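You operate a simulated robot arm through the tools that you are given. There is no shell and no other tool.

Carry out the task below with a simulated robot arm. There is one attempt and no reset: what you move stays moved.

JOB
Empty the blue tray into the steel bucket, then put it back and stand its basket on it.
Fine: leave the bucket where it is.

It is judged by the outcome, as a careful person would: the job done as asked, and still so three seconds after it is handed in. It fails if anything else is knocked over, pushed out of place, dropped, spilled or broken.

ROBOT AND FRAMES
A 6-joint arm with a two-finger gripper, fixed in place. Base frame: the origin is at the foot of the arm, x ahead of it, y to its left, z up; the work surface is at about z = 800. Units: mm, rad, N and s.
Its first joint turns from -2.897 to 2.897 rad. Payload 2.45 kg.
The tool frame sits at the grasp point between the pads (the TCP): z along the fingers, y along the line on which they close. The tips reach 20 mm beyond it. Largest opening 140 mm; the body of the gripper starts 168 mm behind the TCP.
Orientation is that of the tool frame in the base frame, as a unit quaternion [x, y, z, w]. With the fingers straight down and closing along the base's y, the tool's x points along the base's -x, its y along +y and its z along -z.

CONTROLS
- The arm moves only by the tool step_arm. Its arguments are lists of equal length, an entry for each row: "offset": the shift along the base's x, y, z in mm, a list of three; "turn": the turn, a rotation vector about the base's x, y, z in rad, a list of three; "fingers": the gripper command, from -1 (shut) to 1 (fully open), values between in proportion. In form: {"offset": [[tx, ty, tz], ...], "turn": [[ax, ay, az], ...], "fingers": [fingers, ...]}. A call has 1 to 20 rows; each row shifts and turns the commanded pose from where the row before left it. Rows are played at 5 a second. More than 50 mm and 0.15 rad between two rows, or a gripper value outside its range, and nothing of the call is played. A pose out of reach is approached as far as the arm can. The call stops where the force on the tool passes 40 N (or 10 N more than at its start, if that is more) or the arm is blocked; 0.2 s more then pass. The fingers move at their own pace (about 45 mm/s each) and stop on an object; they squeeze with about 25 N. The grip force told is the motor's: it shows also when the fingers shut on nothing. Time passes only in rows, and 0.2 s behind the last, so rows that do not move let the fingers close. It gives the time, the measured TCP pose, the force on the tool (base axes), the opening and the grip force at its end, in the units of the frame above (readings bear some noise), with the torque about the TCP (base axes, N m) and any sound that the robot's microphone picked up.
- Cameras (640 x 400 px; columns grow to the right, rows downward): "scene" is fixed at [48.8, 649.9, 1574.6]; the picture's right is [-0.30, -0.96, 0.00], its down [-0.74, 0.23, -0.64] and it looks along [0.61, -0.19, -0.77] (base axes); focal length 298 px, centre (320, 200). "wrist" rides on the gripper at [78, 11, -209] in the tool frame; the picture's right is [-0.14, 0.99, 0.00], its down [-0.92, -0.13, -0.37] and it looks along [-0.37, -0.05, 0.93] (tool axes); focal length 280 px, centre (320, 200). There is no depth. A picture from a camera that has moved, and an enlarged one, comes with that camera's place and axes in the base frame and with its lens.
- camera(camera): a new picture of that camera. It takes no simulated time.
- enlarge(camera, box): a new picture of the part [left, top, right, bottom] of that camera's present view, enlarged. It takes no simulated time.
- job_done(): hands the job in; it is judged then, once.

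Nothing tells you positions but the pictures and the camera data. Unless the task says otherwise, let go and move clear before handing in.

The tools are called after "Request:" as name(argument=value, ...) on one line, values as JSON. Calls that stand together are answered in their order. step_arm: Moves the arm, as the interface text tells. Its arguments: {"type":"object","properties":{"offset":{"type":"array","items":{"type":"array","items":{"type":"number"}}},"turn":{"type":"array","items":{"type":"array","items":{"type":"number"}}},"fingers":{"type":"array","items":{"type":"number"}}},"required":["offset","turn","fingers"]} The other tools are called the same way: camera (camera) takes a picture; enlarge (camera, box) takes an enlarged picture of a part of a camera's view; job_done () hands the job in.

At the start:

```text
time: 0.0
tcp_pos: [515.4, 635.3, 1251.6]
ee_rot: [0.0, 1.0, 0.0, 0.0]
ft_force: [-0.4, -0.1, -1.2]
moment: [0.02, 0.04, 0.01]
grip_width: 139.9
gripper_force: 0.1
```

scene: 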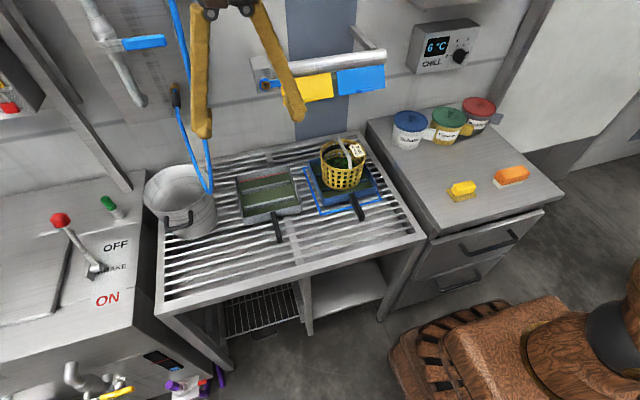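
wrist: 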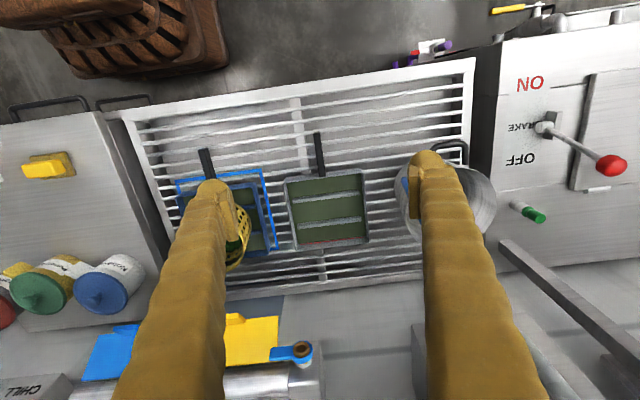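

I see a slatted table with a steel bucket on the left, a green/grey tray in the middle, and a blue tray carrying a yellow basket, all on slats. I'll take closer pictures before moving.

Request:
enlarge(camera="scene", box=[220, 120, 420, 245])

Request:
enlarge(camera="scene", box=[130, 140, 290, 240])

Request:
enlarge(camera="wrist", box=[140, 120, 380, 270])

Request:
enlarge(camera="wrist", box=[360, 100, 560, 260])

```text
3.20 times, centred on (320, 182) of scene
camera zoom: at [48.8, 649.9, 1574.6], right [-0.3, -0.96, 0.0], down [-0.74, 0.23, -0.64], along [0.61, -0.19, -0.77], focal length 952 px, centre (320, 256)
```

zoom: 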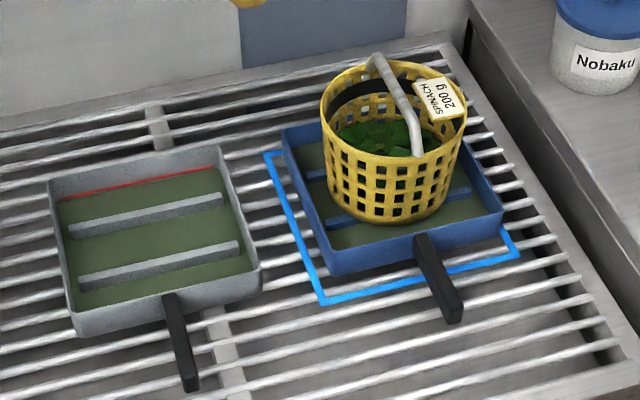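

```text
4.00 times, centred on (210, 190) of scene
camera zoom: at [48.8, 649.9, 1574.6], right [-0.3, -0.96, 0.0], down [-0.74, 0.23, -0.64], along [0.61, -0.19, -0.77], focal length 1190 px, centre (760, 240)
```

zoom: 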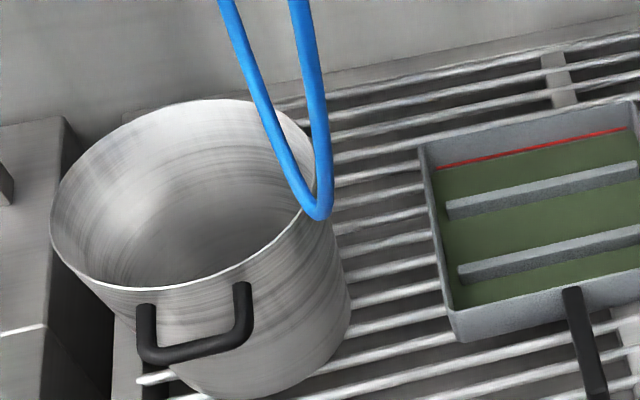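

```text
2.67 times, centred on (260, 195) of wrist
camera zoom: at [436.8, 645.7, 1461.0], right [0.14, 0.99, 0.0], down [0.92, -0.13, 0.37], along [0.37, -0.05, -0.93], focal length 748 px, centre (480, 213)
```

zoom: 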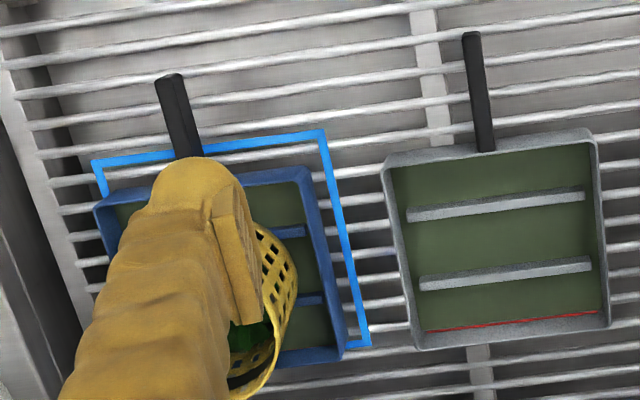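

```text
2.50 times, centred on (460, 180) of wrist
camera zoom: at [436.8, 645.7, 1461.0], right [0.14, 0.99, 0.0], down [0.92, -0.13, 0.37], along [0.37, -0.05, -0.93], focal length 701 px, centre (-30, 250)
```

zoom: 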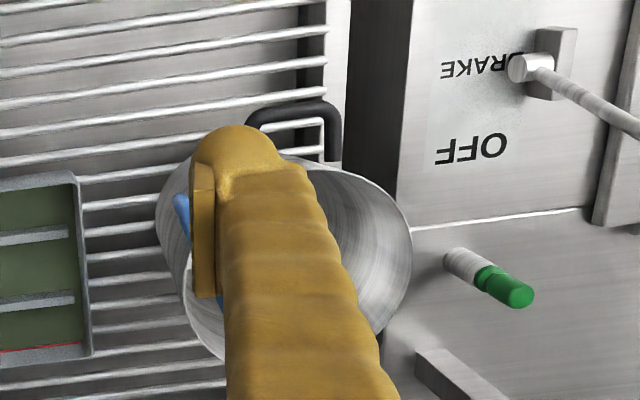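

The trays seem to hold an olive-coloured content with ribs. The bucket stands near (670, 855), a blue hose loop hangs next to it, and the tray sits inside a blue tape outline at about x 600-829, y 259-476. I'll look closer at the hose and the surroundings.

Request:
enlarge(camera="scene", box=[60, 0, 320, 165])

Request:
enlarge(camera="scene", box=[290, 130, 390, 220])

Request:
enlarge(camera="scene", box=[225, 160, 315, 245])

Request:
enlarge(camera="scene", box=[370, 90, 570, 215])

```text
2.42 times, centred on (190, 82) of scene
camera zoom: at [48.8, 649.9, 1574.6], right [-0.3, -0.96, 0.0], down [-0.74, 0.23, -0.64], along [0.61, -0.19, -0.77], focal length 722 px, centre (635, 485)
```

zoom: 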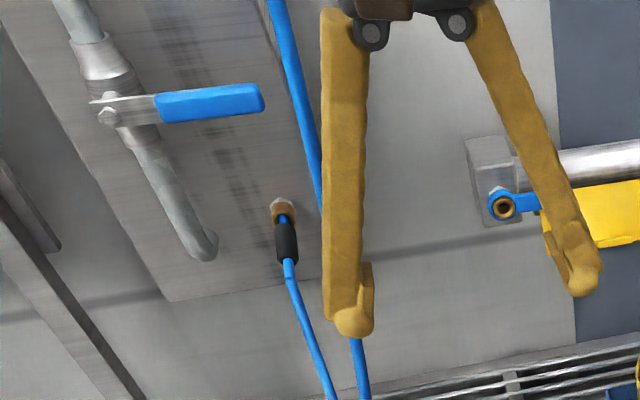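

```text
4.44 times, centred on (340, 175) of scene
camera zoom: at [48.8, 649.9, 1574.6], right [-0.3, -0.96, 0.0], down [-0.74, 0.23, -0.64], along [0.61, -0.19, -0.77], focal length 1323 px, centre (231, 311)
```

zoom: 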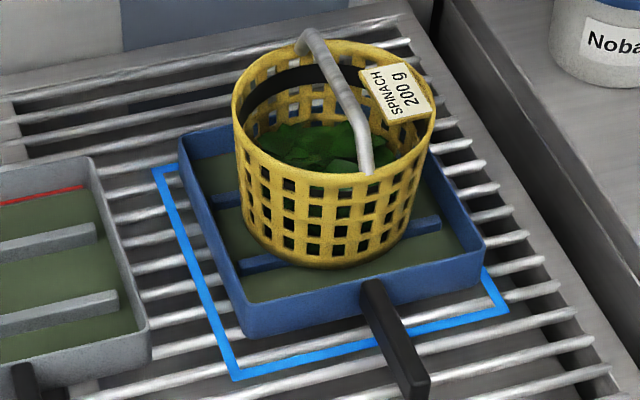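

```text
4.71 times, centred on (270, 202) of scene
camera zoom: at [48.8, 649.9, 1574.6], right [-0.3, -0.96, 0.0], down [-0.74, 0.23, -0.64], along [0.61, -0.19, -0.77], focal length 1400 px, centre (555, 188)
```

zoom: 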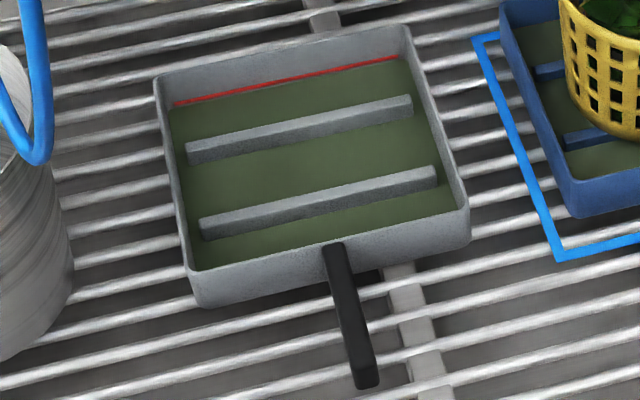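

```text
3.20 times, centred on (470, 152) of scene
camera zoom: at [48.8, 649.9, 1574.6], right [-0.3, -0.96, 0.0], down [-0.74, 0.23, -0.64], along [0.61, -0.19, -0.77], focal length 952 px, centre (-160, 352)
```

zoom: 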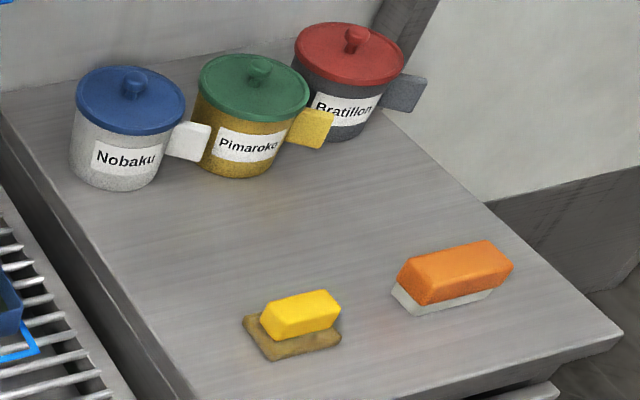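

The blue tray and basket are at about (727, 362), and the bail arches along x above the basket. I'll move the wrist camera over the blue tray to see the basket, bail and handle more precisely.

Request:
step_arm(offset=[[10, -33, -19], [10, -33, -19], [10, -33, -19], [10, -33, -19], [10, -33, -19], [10, -33, -19], [10, -33, -19], [10, -31, -19]], turn=[[0, 0, 0], [0, 0, 0], [0, 0, 0], [0, 0, 0], [0, 0, 0], [0, 0, 0], [0, 0, 0], [0, 0, 0]], fingers=[1, 1, 1, 1, 1, 1, 1, 1])

Request:
camera(camera="wrist")

Request:
camera(camera="scene")

```text
time: 1.8
tcp_pos: [594.3, 371.7, 1098.8]
ee_rot: [0.0, 1.0, 0.0, 0.0]
ft_force: [0.1, 0.3, 0.8]
moment: [0.04, 0.0, 0.04]
grip_width: 140.0
gripper_force: 0.0
```

```text
taken
camera wrist: at [514.6, 382.8, 1309.1], right [0.14, 0.99, 0.0], down [0.92, -0.13, 0.37], along [0.37, -0.05, -0.93], focal length 280 px, centre (320, 200)
```

wrist: 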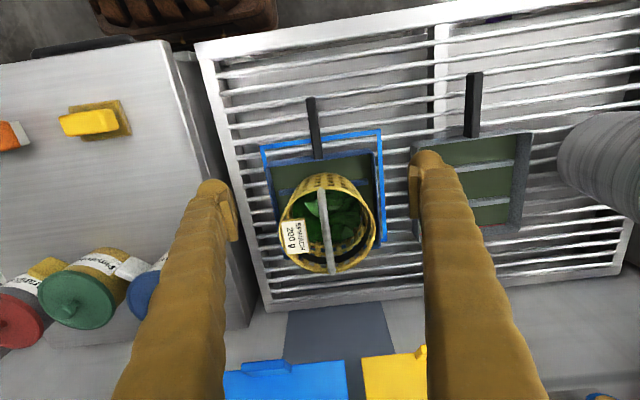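

```text
taken
```

scene: 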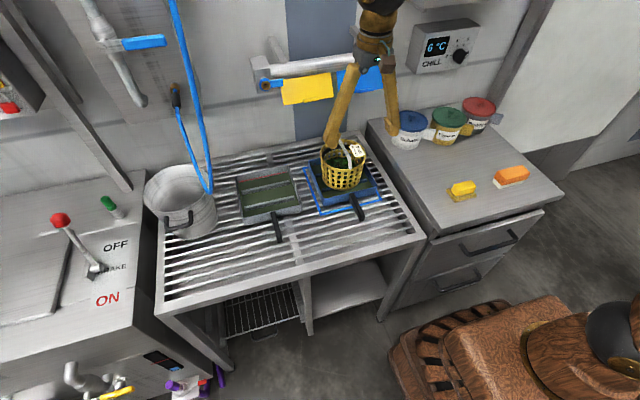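

Request:
enlarge(camera="wrist", box=[240, 90, 400, 290])

Request:
enlarge(camera="wrist", box=[380, 60, 640, 250])

Request:
enlarge(camera="scene", box=[130, 60, 290, 245])

```text
2.00 times, centred on (320, 190) of wrist
camera zoom: at [514.6, 382.8, 1309.1], right [0.14, 0.99, 0.0], down [0.92, -0.13, 0.37], along [0.37, -0.05, -0.93], focal length 561 px, centre (320, 220)
```

zoom: 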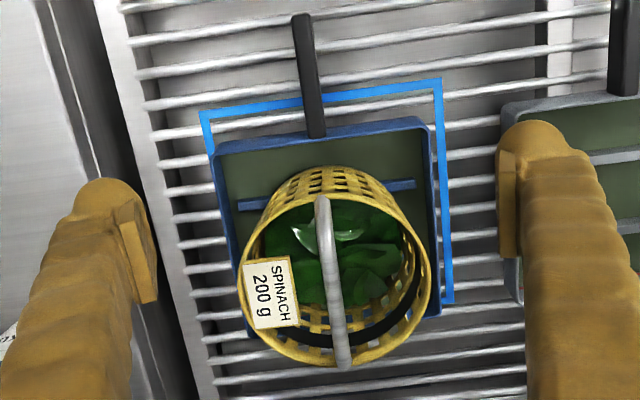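

```text
2.11 times, centred on (510, 155) of wrist
camera zoom: at [514.6, 382.8, 1309.1], right [0.14, 0.99, 0.0], down [0.92, -0.13, 0.37], along [0.37, -0.05, -0.93], focal length 590 px, centre (-80, 295)
```

zoom: 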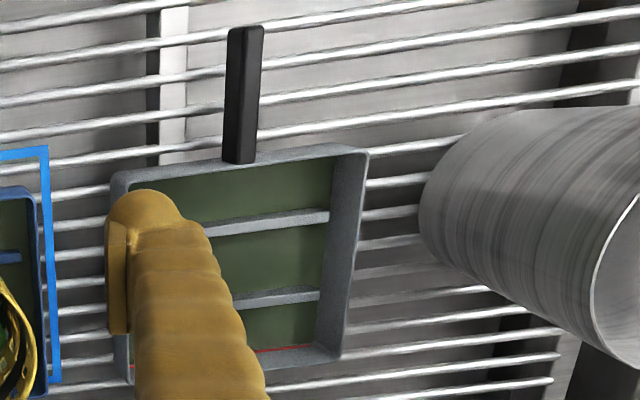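

```text
2.16 times, centred on (210, 152) of scene
camera zoom: at [48.8, 649.9, 1574.6], right [-0.3, -0.96, 0.0], down [-0.74, 0.23, -0.64], along [0.61, -0.19, -0.77], focal length 644 px, centre (558, 303)
```

zoom: 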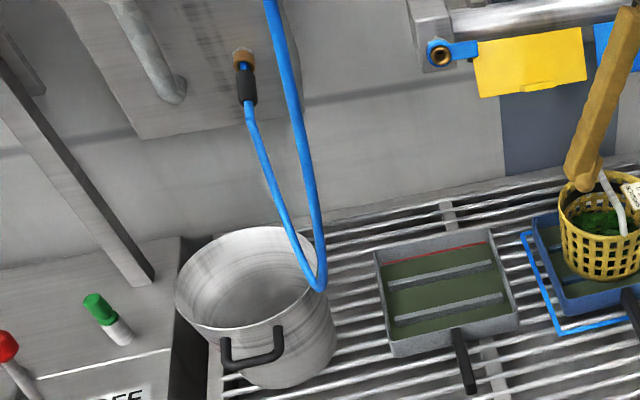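

The basket centre comes out near (711, 366), with its rim at z≈938 and the bail top at z≈968. The blue handle runs in -x from the tray's front wall. I'll enlarge the handle in both cameras and check its height and width.

Request:
enlarge(camera="scene", box=[325, 170, 405, 225])

Request:
enlarge(camera="wrist", box=[260, 90, 380, 170])

Request:
enlarge(camera="wrist", box=[270, 165, 390, 285])

```text
7.27 times, centred on (365, 198) of scene
camera zoom: at [48.8, 649.9, 1574.6], right [-0.3, -0.96, 0.0], down [-0.74, 0.23, -0.64], along [0.61, -0.19, -0.77], focal length 2164 px, centre (-7, 218)
```

zoom: 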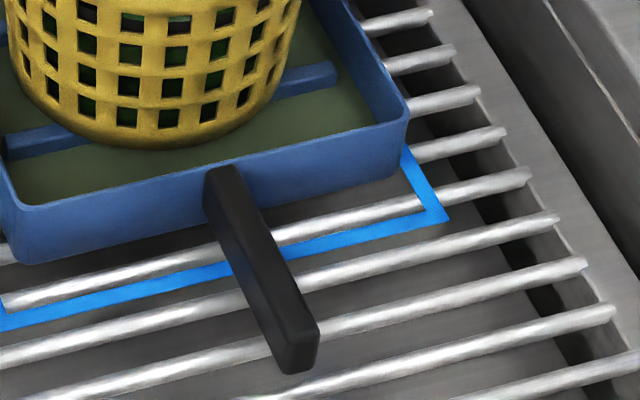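

```text
5.00 times, centred on (320, 130) of wrist
camera zoom: at [514.6, 382.8, 1309.1], right [0.14, 0.99, 0.0], down [0.92, -0.13, 0.37], along [0.37, -0.05, -0.93], focal length 1402 px, centre (320, 550)
```

zoom: 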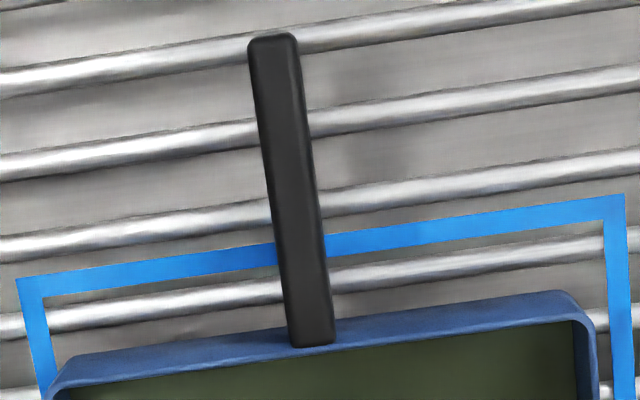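

```text
3.33 times, centred on (330, 225) of wrist
camera zoom: at [514.6, 382.8, 1309.1], right [0.14, 0.99, 0.0], down [0.92, -0.13, 0.37], along [0.37, -0.05, -0.93], focal length 935 px, centre (287, 117)
```

zoom: 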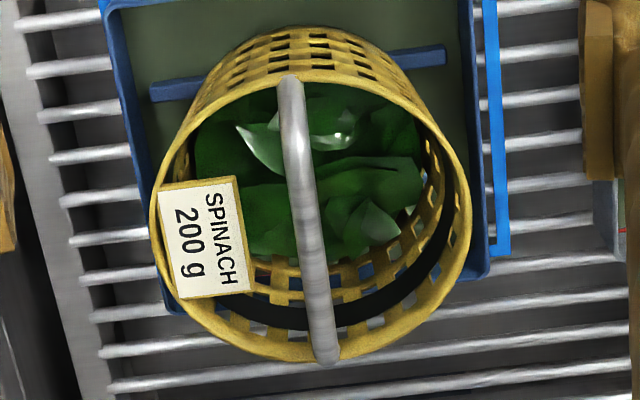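

The handle is a bar about 17 mm wide with its top near z=843, running from x 527 to 630 at y≈366. Before planning the pour I need the 3D positions of the bucket and the hose, so I'll move the wrist camera to look toward the bucket from a safe distance.

Request:
step_arm(offset=[[-14, 35, 19], [-14, 35, 19], [-14, 35, 19], [-14, 35, 19], [-14, 35, 19], [-14, 35, 19], [-14, 35, 19], [-14, 33, 18]], turn=[[0, 0, 0.11], [0, 0, 0.11], [0, 0, 0.11], [0, 0, 0.11], [0, 0, 0.11], [0, 0, 0.11], [0, 0, 0.11], [0, 0, 0.13]], fingers=[1, 1, 1, 1, 1, 1, 1, 1])

Request:
camera(camera="wrist")

Request:
camera(camera="scene")

```text
time: 3.6
tcp_pos: [484.3, 653.5, 1249.6]
ee_rot: [-0.436, 0.9, -0.001, 0.0]
ft_force: [0.2, 0.6, 0.3]
moment: [0.01, -0.01, 0.02]
grip_width: 140.0
gripper_force: 0.1
```

```text
taken
camera wrist: at [426.7, 598.5, 1459.2], right [-0.69, 0.72, 0.0], down [0.67, 0.64, 0.37], along [0.27, 0.26, -0.93], focal length 280 px, centre (320, 200)
```

wrist: 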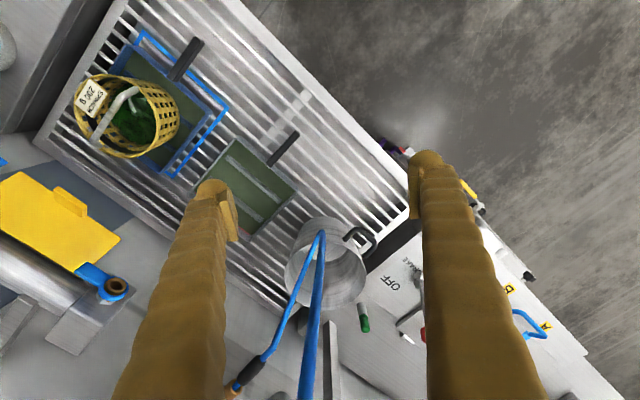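

```text
taken
```

scene: 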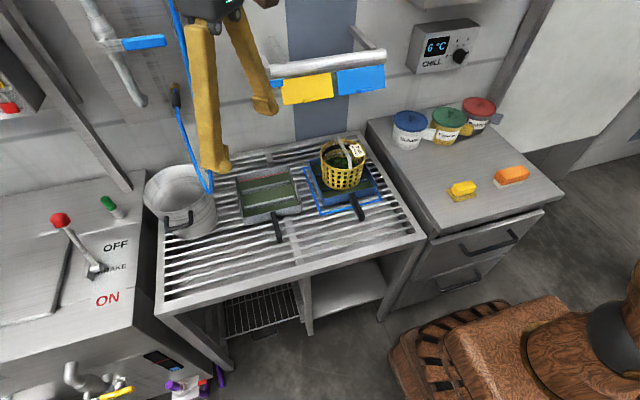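

Request:
enlarge(camera="wrist", box=[220, 200, 420, 400])

Request:
enlarge(camera="wrist", box=[80, 20, 300, 200])

```text
2.00 times, centred on (320, 300) of wrist
camera zoom: at [426.7, 598.5, 1459.2], right [-0.69, 0.72, 0.0], down [0.67, 0.64, 0.37], along [0.27, 0.26, -0.93], focal length 561 px, centre (320, 0)
```

zoom: 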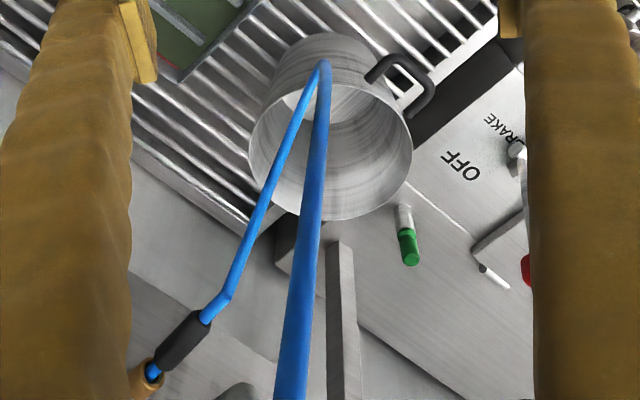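

```text
2.22 times, centred on (190, 110) of wrist
camera zoom: at [426.7, 598.5, 1459.2], right [-0.69, 0.72, 0.0], down [0.67, 0.64, 0.37], along [0.27, 0.26, -0.93], focal length 623 px, centre (609, 400)
```

zoom: 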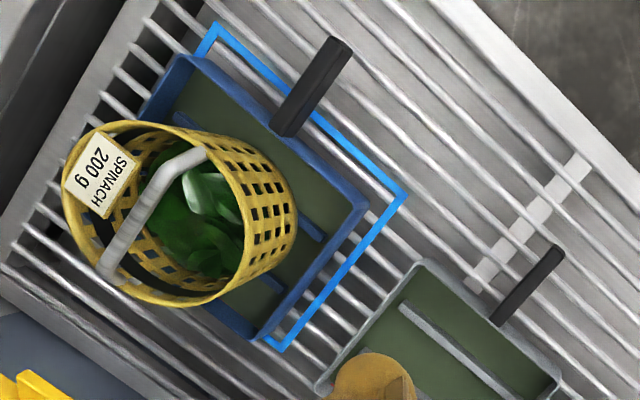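

I place the bucket at about (685, 862) with its rim near z 963, and a hose loop hangs from (558, 712, 1345) down to (600, 771, 1005) and back to the wall nozzle. I plan to pour off the tray's far-right corner while coming in from the front-left of the hose. First I'll dry-run that hand pose with the gripper empty to check the arm can reach it.

Request:
step_arm(offset=[[-10, 0, 0], [-10, 0, 0], [-10, 5, -5], [-10, 5, -5], [-8, 5, -10], [-8, 5, -10], [-8, 5, -10], [-8, 5, -10], [-8, 5, -15], [-8, 5, -15], [-8, 5, -10], [-8, 5, -10]], turn=[[0, 0, -0.138], [0, 0, -0.138], [0, 0, -0.138], [0, 0, -0.138], [0.0448, -0.123, 0], [0.0448, -0.123, 0], [0.0448, -0.123, 0], [0.0448, -0.123, 0], [0.0448, -0.123, 0], [0.0448, -0.123, 0], [0.0448, -0.123, 0], [0.0448, -0.123, 0]], fingers=[-0.6, -0.6, -0.6, -0.6, -0.6, -0.6, -0.6, -0.6, -0.6, -0.6, -0.6, -0.6])

Request:
camera(camera="scene")

Request:
camera(camera="wrist")

```text
time: 6.3
tcp_pos: [473.5, 650.0, 1348.8]
ee_rot: [-0.027, 0.825, 0.164, 0.54]
ft_force: [-1.4, 0.4, -0.9]
moment: [0.01, -0.07, -0.04]
grip_width: 28.1
gripper_force: 0.0
stopped in row 12: the arm was blocked; the commanded pose is now the measured one
```

```text
taken
```

scene: 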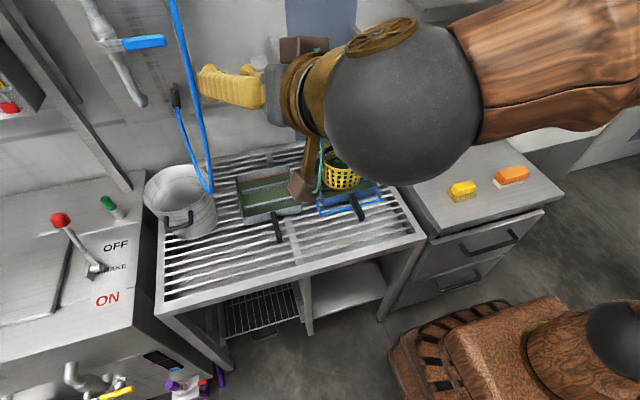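

```text
taken
camera wrist: at [253.5, 609.0, 1357.4], right [-0.16, 0.92, 0.36], down [0.09, -0.35, 0.93], along [0.98, 0.18, -0.02], focal length 280 px, centre (320, 200)
```

wrist: 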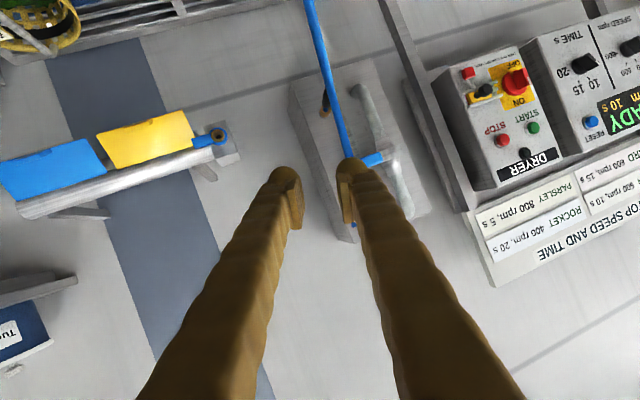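

The arm was blocked with the hand too far back (wrist close to the base) and drifted to (473, 650, 1349). The ball wrist sits about 320 mm behind the TCP. I'll move outward toward the pour position and see whether it tracks there.

Request:
step_arm(offset=[[-10, 30, 0], [-10, 30, 0], [-5, 30, -10], [-5, 30, -20], [0, 30, -30], [0, 20, -40], [0, 20, -40], [0, 10, -40]], turn=[[0, 0, 0], [0, 0, 0], [0, 0, 0], [0, 0, 0], [0, 0, 0], [0, 0, 0], [0, 0, 0], [0, 0, 0]], fingers=[-0.6, -0.6, -0.6, -0.6, -0.6, -0.6, -0.6, -0.6])

```text
time: 7.4
tcp_pos: [434.4, 688.4, 1443.7]
ee_rot: [0.015, 0.803, 0.222, 0.553]
ft_force: [1.0, -0.3, 1.0]
moment: [-0.01, -0.01, -0.01]
grip_width: 27.8
gripper_force: 0.0
stopped in row 5: the arm was blocked; the commanded pose is now the measured one
```

The arm drifted upward again, so a wrist limit is being hit with this sideways heading. I'll turn the heading back toward radial and pitch the tool down to relieve it.

Request:
step_arm(offset=[[0, 0, -5], [0, 0, -5], [0, 0, -10], [0, 0, -10], [0, 0, -10], [0, 0, -10]], turn=[[0, 0, 0.12], [0, 0, 0.12], [0, 0, 0.12], [0, 0, 0.12], [0, 0, 0.1], [0, 0, 0.1]], fingers=[-0.6, -0.6, -0.6, -0.6, -0.6, -0.6])

Request:
camera(camera="scene")

```text
time: 8.8
tcp_pos: [433.8, 689.5, 1383.7]
ee_rot: [-0.234, 0.778, 0.368, 0.452]
ft_force: [-0.5, -0.7, -1.1]
moment: [0.02, 0.03, -0.01]
grip_width: 27.8
gripper_force: 0.1
out of reach, approached as far as the arm can: row 6
```

```text
taken
```

scene: 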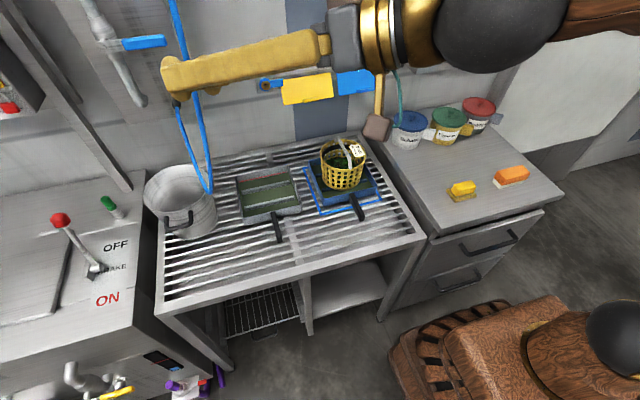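

Heading is now radial with the tool about 19° below horizontal. I'll pitch it down to about 45°, lower, and extend outward, keeping clear of the hose.

Request:
step_arm(offset=[[-10, 10, -20], [-10, 15, -30], [-10, 15, -40], [-5, 15, -40], [0, 15, -40], [0, 15, -40]], turn=[[-0.099, 0.067, 0], [-0.099, 0.067, 0], [-0.099, 0.067, 0], [-0.099, 0.067, 0], [0, 0, 0], [0, 0, 0]], fingers=[-0.6, -0.6, -0.6, -0.6, -0.6, -0.6])

```text
time: 10.4
tcp_pos: [428.7, 738.5, 1262.7]
ee_rot: [-0.249, 0.844, 0.301, 0.368]
ft_force: [-0.4, 1.0, -0.6]
moment: [-0.07, -0.02, -0.08]
grip_width: 28.0
gripper_force: 0.2
out of reach, approached as far as the arm can: row 1, 2
stopped in row 6: the arm was blocked; the commanded pose is now the measured one
```

Request:
camera(camera="scene")

Request:
camera(camera="wrist")

```text
taken
```

scene: 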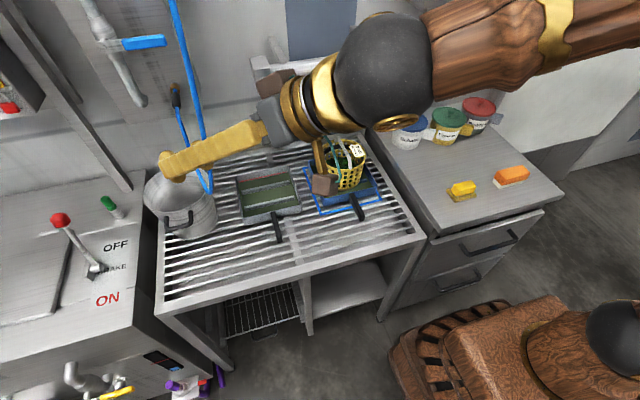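

```text
taken
camera wrist: at [275.1, 585.9, 1321.1], right [-0.55, 0.72, 0.43], down [0.47, -0.16, 0.87], along [0.69, 0.68, -0.24], focal length 280 px, centre (320, 200)
```

wrist: 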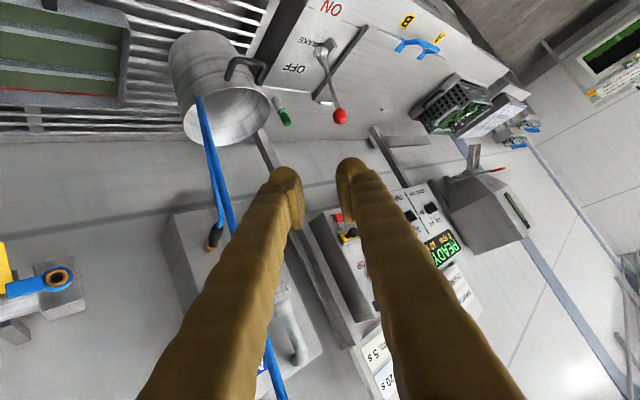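

The tool also picked up some roll because the blocked poses distorted the commanded orientation. I suspect a last-joint limit, so I'll go back to straight down and then test the spin range in free air.

Request:
step_arm(offset=[[3, -12.6, 5.3], [3, -12.6, 5.3], [3, -12.6, 5.3], [3, -12.6, 5.3], [3, -12.6, 5.3], [3, -12.6, 5.3], [3, -12.6, 5.3], [-20, -30, 0], [-20, -30, 0]], turn=[[-0.1168, 0.0796, 0], [-0.1168, 0.0796, 0], [-0.1168, 0.0796, 0], [-0.1168, 0.0796, 0], [-0.1168, 0.0796, 0], [-0.1168, 0.0796, 0], [-0.1168, 0.0796, 0], [0, 0, 0], [0, 0, 0]], fingers=[-0.6, -0.6, -0.6, -0.6, -0.6, -0.6, -0.6, -0.6, -0.6])

```text
time: 12.6
tcp_pos: [441.2, 606.6, 1228.6]
ee_rot: [-0.272, 0.961, -0.028, -0.037]
ft_force: [0.1, 0.0, 0.7]
moment: [0.04, 0.02, -0.01]
grip_width: 28.2
gripper_force: 0.0
stopped in row 9: the arm was blocked; the commanded pose is now the measured one
```

Request:
camera(camera="scene")

Request:
camera(camera="wrist")

```text
taken
```

scene: 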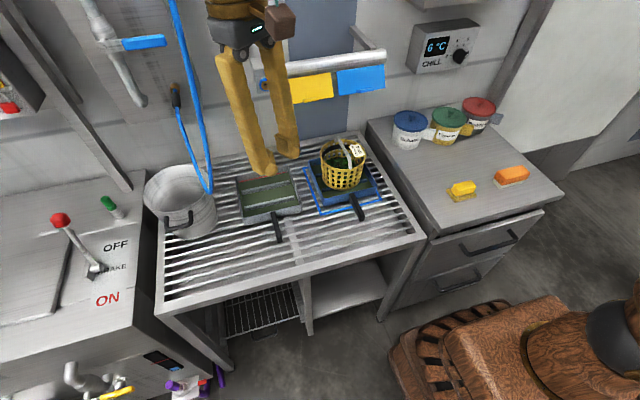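

```text
taken
camera wrist: at [380.1, 592.3, 1443.5], right [-0.4, 0.91, -0.05], down [0.87, 0.4, 0.29], along [0.29, 0.08, -0.96], focal length 280 px, centre (320, 200)
```

wrist: 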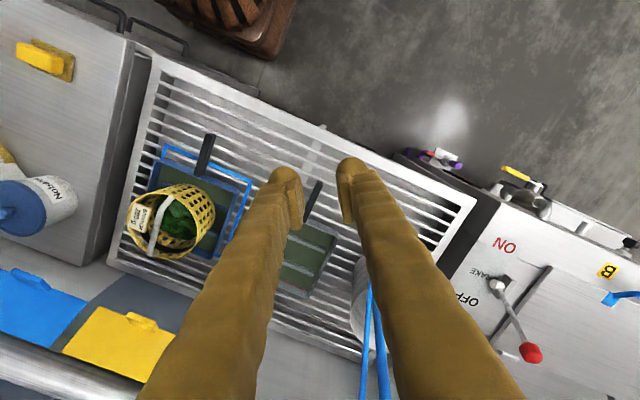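

The tool is nearly vertical again. I'll correct the small tilt and go lower, into a comfortable region.

Request:
step_arm(offset=[[5, 10, -20], [5, 10, -25], [0, 5, -30]], turn=[[0.037, -0.028, 0], [0.037, -0.028, 0], [0, 0, 0]], fingers=[-0.6, -0.6, -0.6])

```text
time: 13.4
tcp_pos: [446.9, 632.3, 1156.5]
ee_rot: [-0.275, 0.962, 0.0, 0.002]
ft_force: [0.2, 0.3, 0.4]
moment: [-0.01, 0.01, -0.03]
grip_width: 28.0
gripper_force: 0.0
```

Tracking is good here, tool straight down at (447, 632, 1156). Now I'll test how far the last joint spins, one way and then back.

Request:
step_arm(offset=[[0, 0, 0], [0, 0, 0], [0, 0, 0], [0, 0, 0], [0, 0, 0], [0, 0, 0], [0, 0, 0], [0, 0, 0], [0, 0, 0], [0, 0, 0], [0, 0, 0], [0, 0, 0], [0, 0, 0], [0, 0, 0], [0, 0, 0], [0, 0, 0]], turn=[[0, 0, 0.15], [0, 0, 0.15], [0, 0, 0.15], [0, 0, 0.15], [0, 0, 0.15], [0, 0, 0.15], [0, 0, 0.15], [0, 0, 0.15], [0, 0, 0.15], [0, 0, 0.15], [0, 0, 0.15], [0, 0, 0.15], [0, 0, 0.15], [0, 0, 0.15], [0, 0, 0.15], [0, 0, 0.15]], fingers=[-0.6, -0.6, -0.6, -0.6, -0.6, -0.6, -0.6, -0.6, -0.6, -0.6, -0.6, -0.6, -0.6, -0.6, -0.6, -0.6])

```text
time: 16.8
tcp_pos: [447.3, 632.7, 1157.4]
ee_rot: [0.996, -0.093, -0.001, 0.001]
ft_force: [0.0, 0.3, -0.4]
moment: [0.0, 0.0, -0.01]
grip_width: 27.9
gripper_force: 0.0
```

Request:
step_arm(offset=[[0, 0, 0], [0, 0, 0], [0, 0, 0], [0, 0, 0], [0, 0, 0], [0, 0, 0], [0, 0, 0], [0, 0, 0], [0, 0, 0], [0, 0, 0]], turn=[[0, 0, 0.15], [0, 0, 0.15], [0, 0, 0.15], [0, 0, 0.15], [0, 0, 0.15], [0, 0, 0.15], [0, 0, 0.15], [0, 0, 0.15], [0, 0, 0.15], [0, 0, 0.15]], fingers=[-0.6, -0.6, -0.6, -0.6, -0.6, -0.6, -0.6, -0.6, -0.6, -0.6])

```text
time: 19.0
tcp_pos: [447.1, 634.9, 1155.3]
ee_rot: [0.911, 0.412, -0.002, 0.004]
ft_force: [-0.4, 0.2, 0.2]
moment: [-0.03, -0.01, 0.01]
grip_width: 28.2
gripper_force: 0.1
out of reach, approached as far as the arm can: row 8, 9, 10
```

The last joint's limit is at a heading of about +174° relative to radial, so it is roughly symmetric. A straight-down grasp with a roll to the right looks kinematically natural for the pour. I'll spin back and move toward the pour spot to examine the hose and bucket.

Request:
step_arm(offset=[[0, 0, 0], [0, 0, 0], [0, 0, 0], [0, 0, 0], [0, 0, 0], [0, 0, 0], [0, 0, 0], [0, 0, 0], [0, 0, 0], [0, 0, 0], [0, 0, 0], [0, 0, 0], [0, 0, 0], [0, 0, 0], [0, 0, 0], [0, 0, 0], [0, 0, 0], [0, 0, 0], [0, 0, 0], [0, 0, 0]], turn=[[0, 0, -0.15], [0, 0, -0.15], [0, 0, -0.15], [0, 0, -0.15], [0, 0, -0.15], [0, 0, -0.15], [0, 0, -0.15], [0, 0, -0.15], [0, 0, -0.15], [0, 0, -0.15], [0, 0, -0.15], [0, 0, -0.15], [0, 0, -0.15], [0, 0, -0.15], [0, 0, -0.15], [0, 0, -0.15], [0, 0, -0.15], [0, 0, -0.15], [0, 0, -0.15], [0, 0, -0.15]], fingers=[-0.6, -0.6, -0.6, -0.6, -0.6, -0.6, -0.6, -0.6, -0.6, -0.6, -0.6, -0.6, -0.6, -0.6, -0.6, -0.6, -0.6, -0.6, -0.6, -0.6])

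```text
time: 23.2
tcp_pos: [447.4, 634.6, 1156.7]
ee_rot: [-0.476, 0.879, 0.004, -0.001]
ft_force: [0.3, -0.2, 0.3]
moment: [-0.01, -0.01, 0.02]
grip_width: 28.0
gripper_force: 0.0
```

Request:
step_arm(offset=[[-9.4, 29, -11], [-9.4, 29, -11], [-9.4, 29, -11], [-9.4, 29, -11], [-9.4, 29, -11]], turn=[[0, 0, 0], [0, 0, 0], [0, 0, 0], [0, 0, 0], [0, 0, 0]], fingers=[0.6, 0.6, 0.6, 0.6, 0.6])

Request:
camera(camera="wrist")

Request:
enlarge(camera="wrist", box=[220, 150, 420, 400])

Request:
camera(camera="scene")

```text
time: 24.4
tcp_pos: [397.9, 780.0, 1104.2]
ee_rot: [-0.478, 0.879, 0.003, 0.0]
ft_force: [1.1, -0.7, 0.2]
moment: [0.02, -0.01, 0.02]
grip_width: 112.0
gripper_force: 0.1
```

```text
taken
camera wrist: at [346.5, 719.6, 1312.9], right [-0.76, 0.65, 0.01], down [0.61, 0.7, 0.37], along [0.24, 0.29, -0.93], focal length 280 px, centre (320, 200)
```

wrist: 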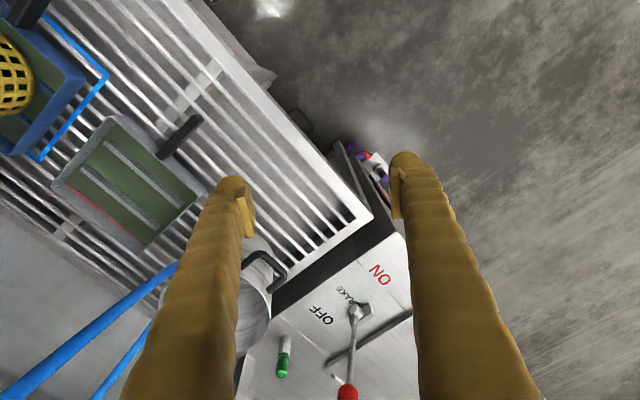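

```text
1.60 times, centred on (320, 275) of wrist
camera zoom: at [346.5, 719.6, 1312.9], right [-0.76, 0.65, 0.01], down [0.61, 0.7, 0.37], along [0.24, 0.29, -0.93], focal length 449 px, centre (320, 80)
```

zoom: 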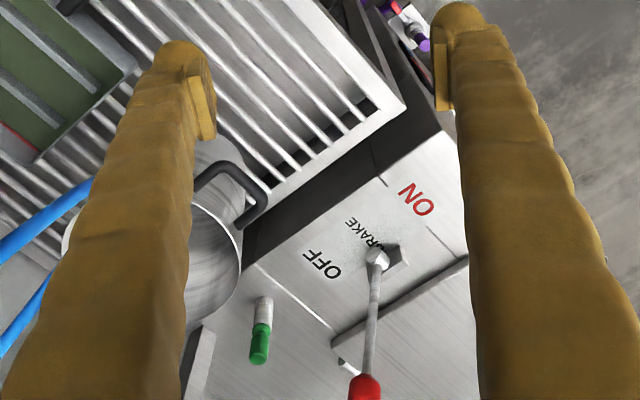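

```text
taken
```

scene: 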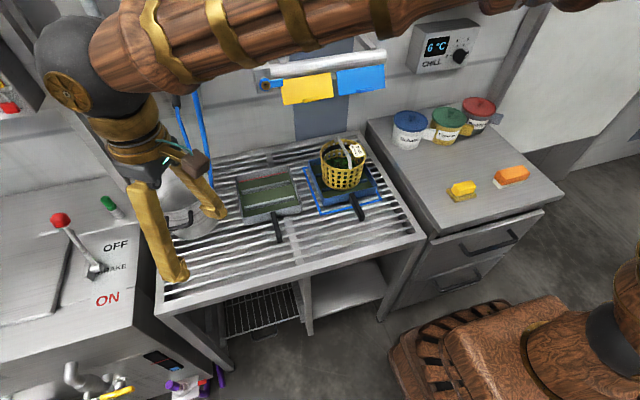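

Request:
step_arm(offset=[[0, 0, 10], [0, 0, 10], [0, 0, 10], [0, 0, 10]], turn=[[0, 0, -0.14], [0, 0, -0.14], [0, 0, -0.14], [0, 0, -0.14]], fingers=[1, 1, 1, 1])

Request:
camera(camera="wrist")

Request:
enlarge(camera="wrist", box=[220, 150, 420, 400])

```text
time: 25.4
tcp_pos: [397.4, 779.9, 1143.0]
ee_rot: [-0.216, 0.976, 0.004, 0.001]
ft_force: [-0.1, 0.0, 0.1]
moment: [-0.03, 0.0, 0.01]
grip_width: 140.2
gripper_force: 0.0
```

```text
taken
camera wrist: at [321.7, 756.1, 1352.2], right [-0.29, 0.96, 0.01], down [0.89, 0.27, 0.37], along [0.35, 0.11, -0.93], focal length 280 px, centre (320, 200)
```

wrist: 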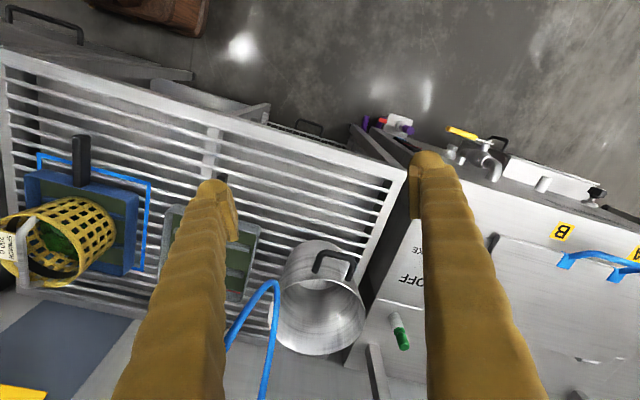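

```text
1.60 times, centred on (320, 275) of wrist
camera zoom: at [321.7, 756.1, 1352.2], right [-0.29, 0.96, 0.01], down [0.89, 0.27, 0.37], along [0.35, 0.11, -0.93], focal length 449 px, centre (320, 80)
```

zoom: 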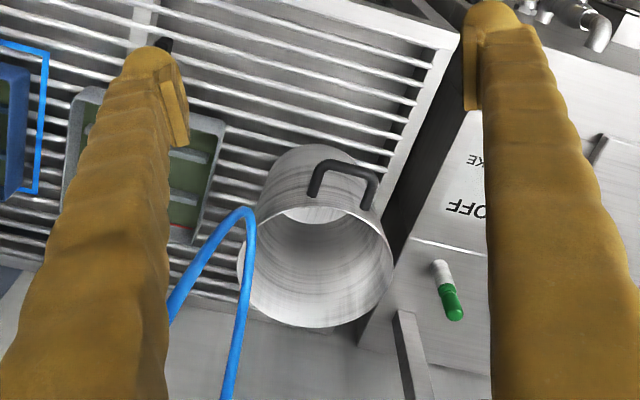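

From this view I place the bucket centre at about (684, 864) with rim z≈960, and the hose low point at about (598, 769, 1005) rising toward (545, 708, 1365). Now I'll dry-run the level pour-start pose, tool straight down at about (436, 836, 1040), heading 33°.

Request:
step_arm(offset=[[9.75, 14, -25], [9.75, 14, -25], [9.75, 14, -25], [9.75, 14, -28]], turn=[[0, 0, 0.035], [0, 0, 0.035], [0, 0, 0.035], [0, 0, 0.035]], fingers=[-0.6, -0.6, -0.6, -0.6])

```text
time: 26.4
tcp_pos: [435.5, 834.9, 1038.5]
ee_rot: [-0.285, 0.959, 0.004, 0.001]
ft_force: [-0.2, -0.8, 1.7]
moment: [0.0, 0.0, 0.01]
grip_width: 51.3
gripper_force: 0.0
```

The start pose was reached exactly. I'll now dry-run the first half of the pour motion: roll right, with a slight nose-down and a yaw toward zero, the corner fixed over the bucket.

Request:
step_arm(offset=[[1.4, 7.15, 15.3], [1.4, 7.15, 15.3], [1.4, 7.15, 15.3], [1.4, 7.15, 15.3], [4.9, 2.75, 12.9], [4.9, 2.75, 12.9], [4.9, 2.75, 12.9], [4.9, 2.75, 12.9]], turn=[[0.0897, 0.0744, -0.041], [0.0897, 0.0744, -0.041], [0.0897, 0.0744, -0.041], [0.0897, 0.0744, -0.041], [0.0986, 0.0604, -0.0509], [0.0986, 0.0604, -0.0509], [0.0986, 0.0604, -0.0509], [0.0986, 0.0604, -0.0509]], fingers=[-0.6, -0.6, -0.6, -0.6, -0.6, -0.6, -0.6, -0.6])

Request:
camera(camera="scene")

```text
time: 28.2
tcp_pos: [461.0, 876.0, 1152.5]
ee_rot: [-0.087, 0.888, 0.429, -0.14]
ft_force: [-0.7, -0.5, 0.0]
moment: [0.0, -0.01, -0.01]
grip_width: 28.2
gripper_force: 0.1
```

```text
taken
```

scene: 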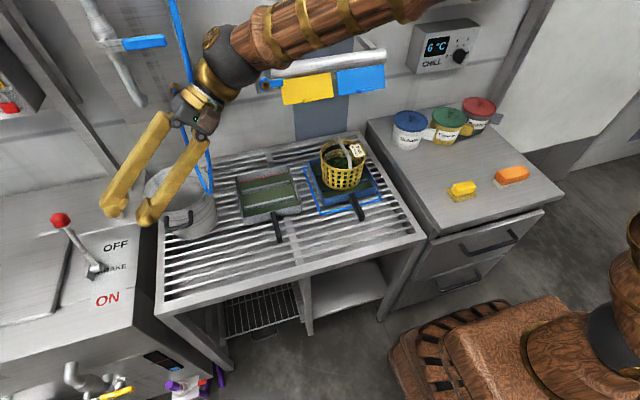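

It tracks perfectly so far. I'll continue to the full tilt.

Request:
step_arm(offset=[[5.6, -1.4, 8.7], [5.6, -1.4, 8.7], [5.6, -1.4, 8.7], [5.6, -1.4, 8.7], [3.5, -3.85, 3.7], [3.5, -3.85, 3.7], [3.5, -3.85, 3.7], [3.5, -3.85, 3.7]], turn=[[0.1045, 0.0453, -0.0608], [0.1045, 0.0453, -0.0608], [0.1045, 0.0453, -0.0608], [0.1045, 0.0453, -0.0608], [0.1073, 0.0295, -0.0704], [0.1073, 0.0295, -0.0704], [0.1073, 0.0295, -0.0704], [0.1073, 0.0295, -0.0704]], fingers=[-0.6, -0.6, -0.6, -0.6, -0.6, -0.6, -0.6, -0.6])

Request:
camera(camera="scene")

Request:
camera(camera="wrist")

```text
time: 30.0
tcp_pos: [501.2, 853.3, 1201.6]
ee_rot: [0.144, 0.596, 0.783, -0.106]
ft_force: [0.7, -0.6, 0.4]
moment: [-0.02, -0.02, 0.0]
grip_width: 28.2
gripper_force: 0.1
```

```text
taken
```

scene: 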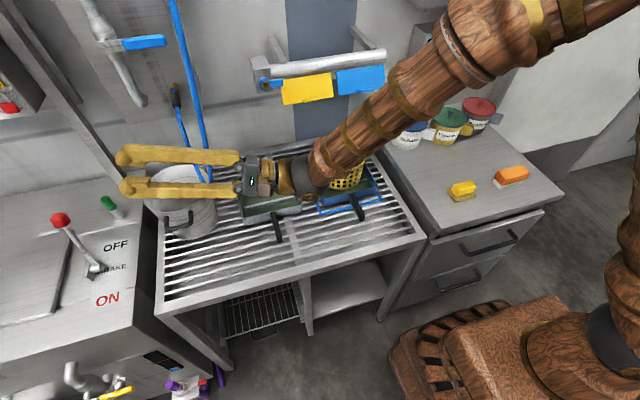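

```text
taken
camera wrist: at [410.3, 651.1, 1188.7], right [0.46, -0.26, 0.85], down [0.78, -0.33, -0.53], along [0.42, 0.91, 0.06], focal length 280 px, centre (320, 200)
```

wrist: 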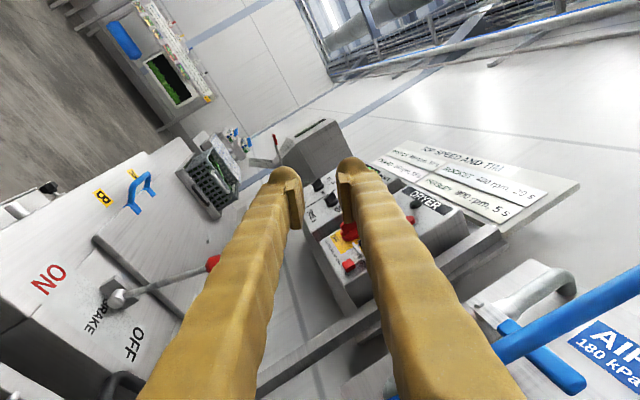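

The full-tilt pose is reachable and clear of the hose. Now I'll reverse the same path back to the level pose.

Request:
step_arm(offset=[[-3.5, 3.85, -3.7], [-3.5, 3.85, -3.7], [-3.5, 3.85, -3.7], [-3.5, 3.85, -3.7], [-5.6, 1.4, -8.7], [-5.6, 1.4, -8.7], [-5.6, 1.4, -8.7], [-5.6, 1.4, -8.7], [-4.9, -2.75, -12.9], [-4.9, -2.75, -12.9], [-4.9, -2.75, -12.9], [-4.9, -2.75, -12.9], [-1.4, -7.15, -15.3], [-1.4, -7.15, -15.3], [-1.4, -7.15, -15.3], [-1.4, -7.15, -15.3]], turn=[[-0.1073, -0.0295, 0.0704], [-0.1073, -0.0295, 0.0704], [-0.1073, -0.0295, 0.0704], [-0.1073, -0.0295, 0.0704], [-0.1045, -0.0453, 0.0608], [-0.1045, -0.0453, 0.0608], [-0.1045, -0.0453, 0.0608], [-0.1045, -0.0453, 0.0608], [-0.0986, -0.0604, 0.0509], [-0.0986, -0.0604, 0.0509], [-0.0986, -0.0604, 0.0509], [-0.0986, -0.0604, 0.0509], [-0.0897, -0.0744, 0.041], [-0.0897, -0.0744, 0.041], [-0.0897, -0.0744, 0.041], [-0.0897, -0.0744, 0.041]], fingers=[-0.6, -0.6, -0.6, -0.6, -0.6, -0.6, -0.6, -0.6, -0.6, -0.6, -0.6, -0.6, -0.6, -0.6, -0.6, -0.6])

```text
time: 33.4
tcp_pos: [437.3, 836.9, 1040.2]
ee_rot: [-0.285, 0.958, 0.001, 0.0]
ft_force: [0.0, 0.5, -0.3]
moment: [0.02, 0.0, 0.01]
grip_width: 28.2
gripper_force: 0.0
```

Back at the level pose. Now I'll dry-run the carry path in reverse (retract with the tray heading toward +y, clear of the hose, then over to the blue tray), ending above the tray handle.

Request:
step_arm(offset=[[-8.1, -16.7, 2.9], [-8.1, -16.7, 2.9], [-8.1, -16.7, 2.9], [-8.1, -16.7, 2.9], [-8.1, -16.7, 2.9], [-8.1, -16.7, 2.9], [-8.1, -16.7, 2.9], [6.7, -40, 0], [6.7, -40, 0], [6.7, -40, 0]], turn=[[0, 0, 0.142], [0, 0, 0.142], [0, 0, 0.142], [0, 0, 0.142], [0, 0, 0.142], [0, 0, 0.142], [0, 0, 0.142], [0, 0, 0], [0, 0, 0], [0, 0, 0]], fingers=[-0.6, -0.6, -0.6, -0.6, -0.6, -0.6, -0.6, -0.6, -0.6, -0.6])

Request:
step_arm(offset=[[13.3, -30, 0], [13.3, -30, 0], [13.3, -30, 0], [13.3, -30, 0], [13.3, -30, 0], [13.3, -30, 0], [19.3, -9, 0], [19.3, -9, 0], [19.3, -9, 0], [19.3, -9, 0], [19.3, -9, 0], [19.3, -9, 0]], turn=[[0, 0, -0.131], [0, 0, -0.131], [0, 0, -0.131], [0, 0, -0.131], [0, 0, -0.131], [0, 0, -0.131], [0, 0, -0.131], [0, 0, -0.131], [0, 0, -0.131], [0, 0, -0.131], [0, 0, -0.131], [0, 0, -0.131]], fingers=[-0.6, -0.6, -0.6, -0.6, -0.6, -0.6, -0.6, -0.6, -0.6, -0.6, -0.6, -0.6])

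Request:
camera(camera="wrist")

```text
time: 35.6
tcp_pos: [398.9, 600.3, 1061.5]
ee_rot: [0.707, -0.707, -0.003, 0.001]
ft_force: [-0.2, 0.3, 0.0]
moment: [-0.02, 0.03, -0.01]
grip_width: 27.7
gripper_force: 0.2
```

```text
time: 38.2
tcp_pos: [596.9, 362.8, 1058.5]
ee_rot: [0.002, 1.0, 0.003, 0.001]
ft_force: [0.2, 0.7, -0.3]
moment: [0.0, 0.02, -0.01]
grip_width: 28.0
gripper_force: 0.0
```

```text
taken
camera wrist: at [518.0, 372.5, 1268.7], right [0.14, 0.99, 0.01], down [0.92, -0.13, 0.37], along [0.37, -0.05, -0.93], focal length 280 px, centre (320, 200)
```

wrist: 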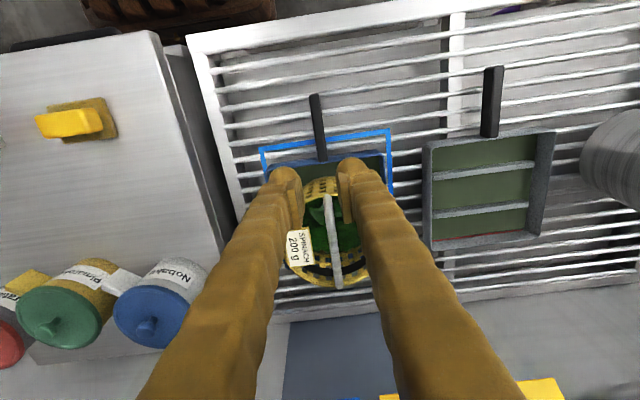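

The carry path works and I'm now at (597, 363, 1058). I'll enlarge the basket's bail to refine the grasp point.

Request:
enlarge(camera="wrist", box=[270, 165, 390, 300])

Request:
enlarge(camera="scene", box=[300, 125, 390, 205])

```text
2.96 times, centred on (330, 232) of wrist
camera zoom: at [518.0, 372.5, 1268.7], right [0.14, 0.99, 0.01], down [0.92, -0.13, 0.37], along [0.37, -0.05, -0.93], focal length 831 px, centre (290, 104)
```

zoom: 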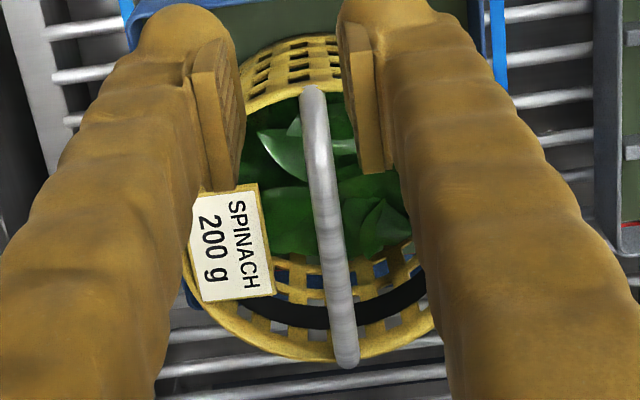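

```text
5.00 times, centred on (345, 165) of scene
camera zoom: at [48.8, 649.9, 1574.6], right [-0.3, -0.96, 0.0], down [-0.74, 0.23, -0.64], along [0.61, -0.19, -0.77], focal length 1488 px, centre (195, 375)
```

zoom: 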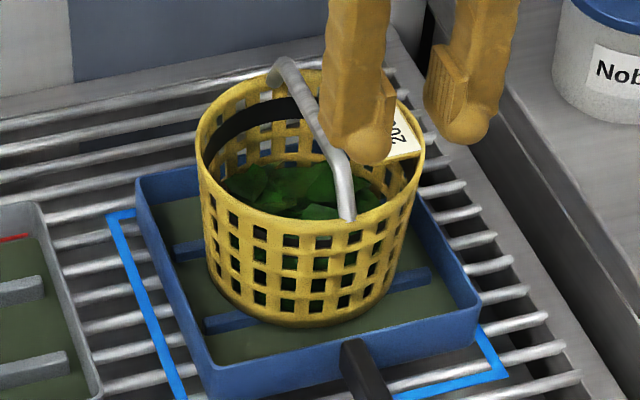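

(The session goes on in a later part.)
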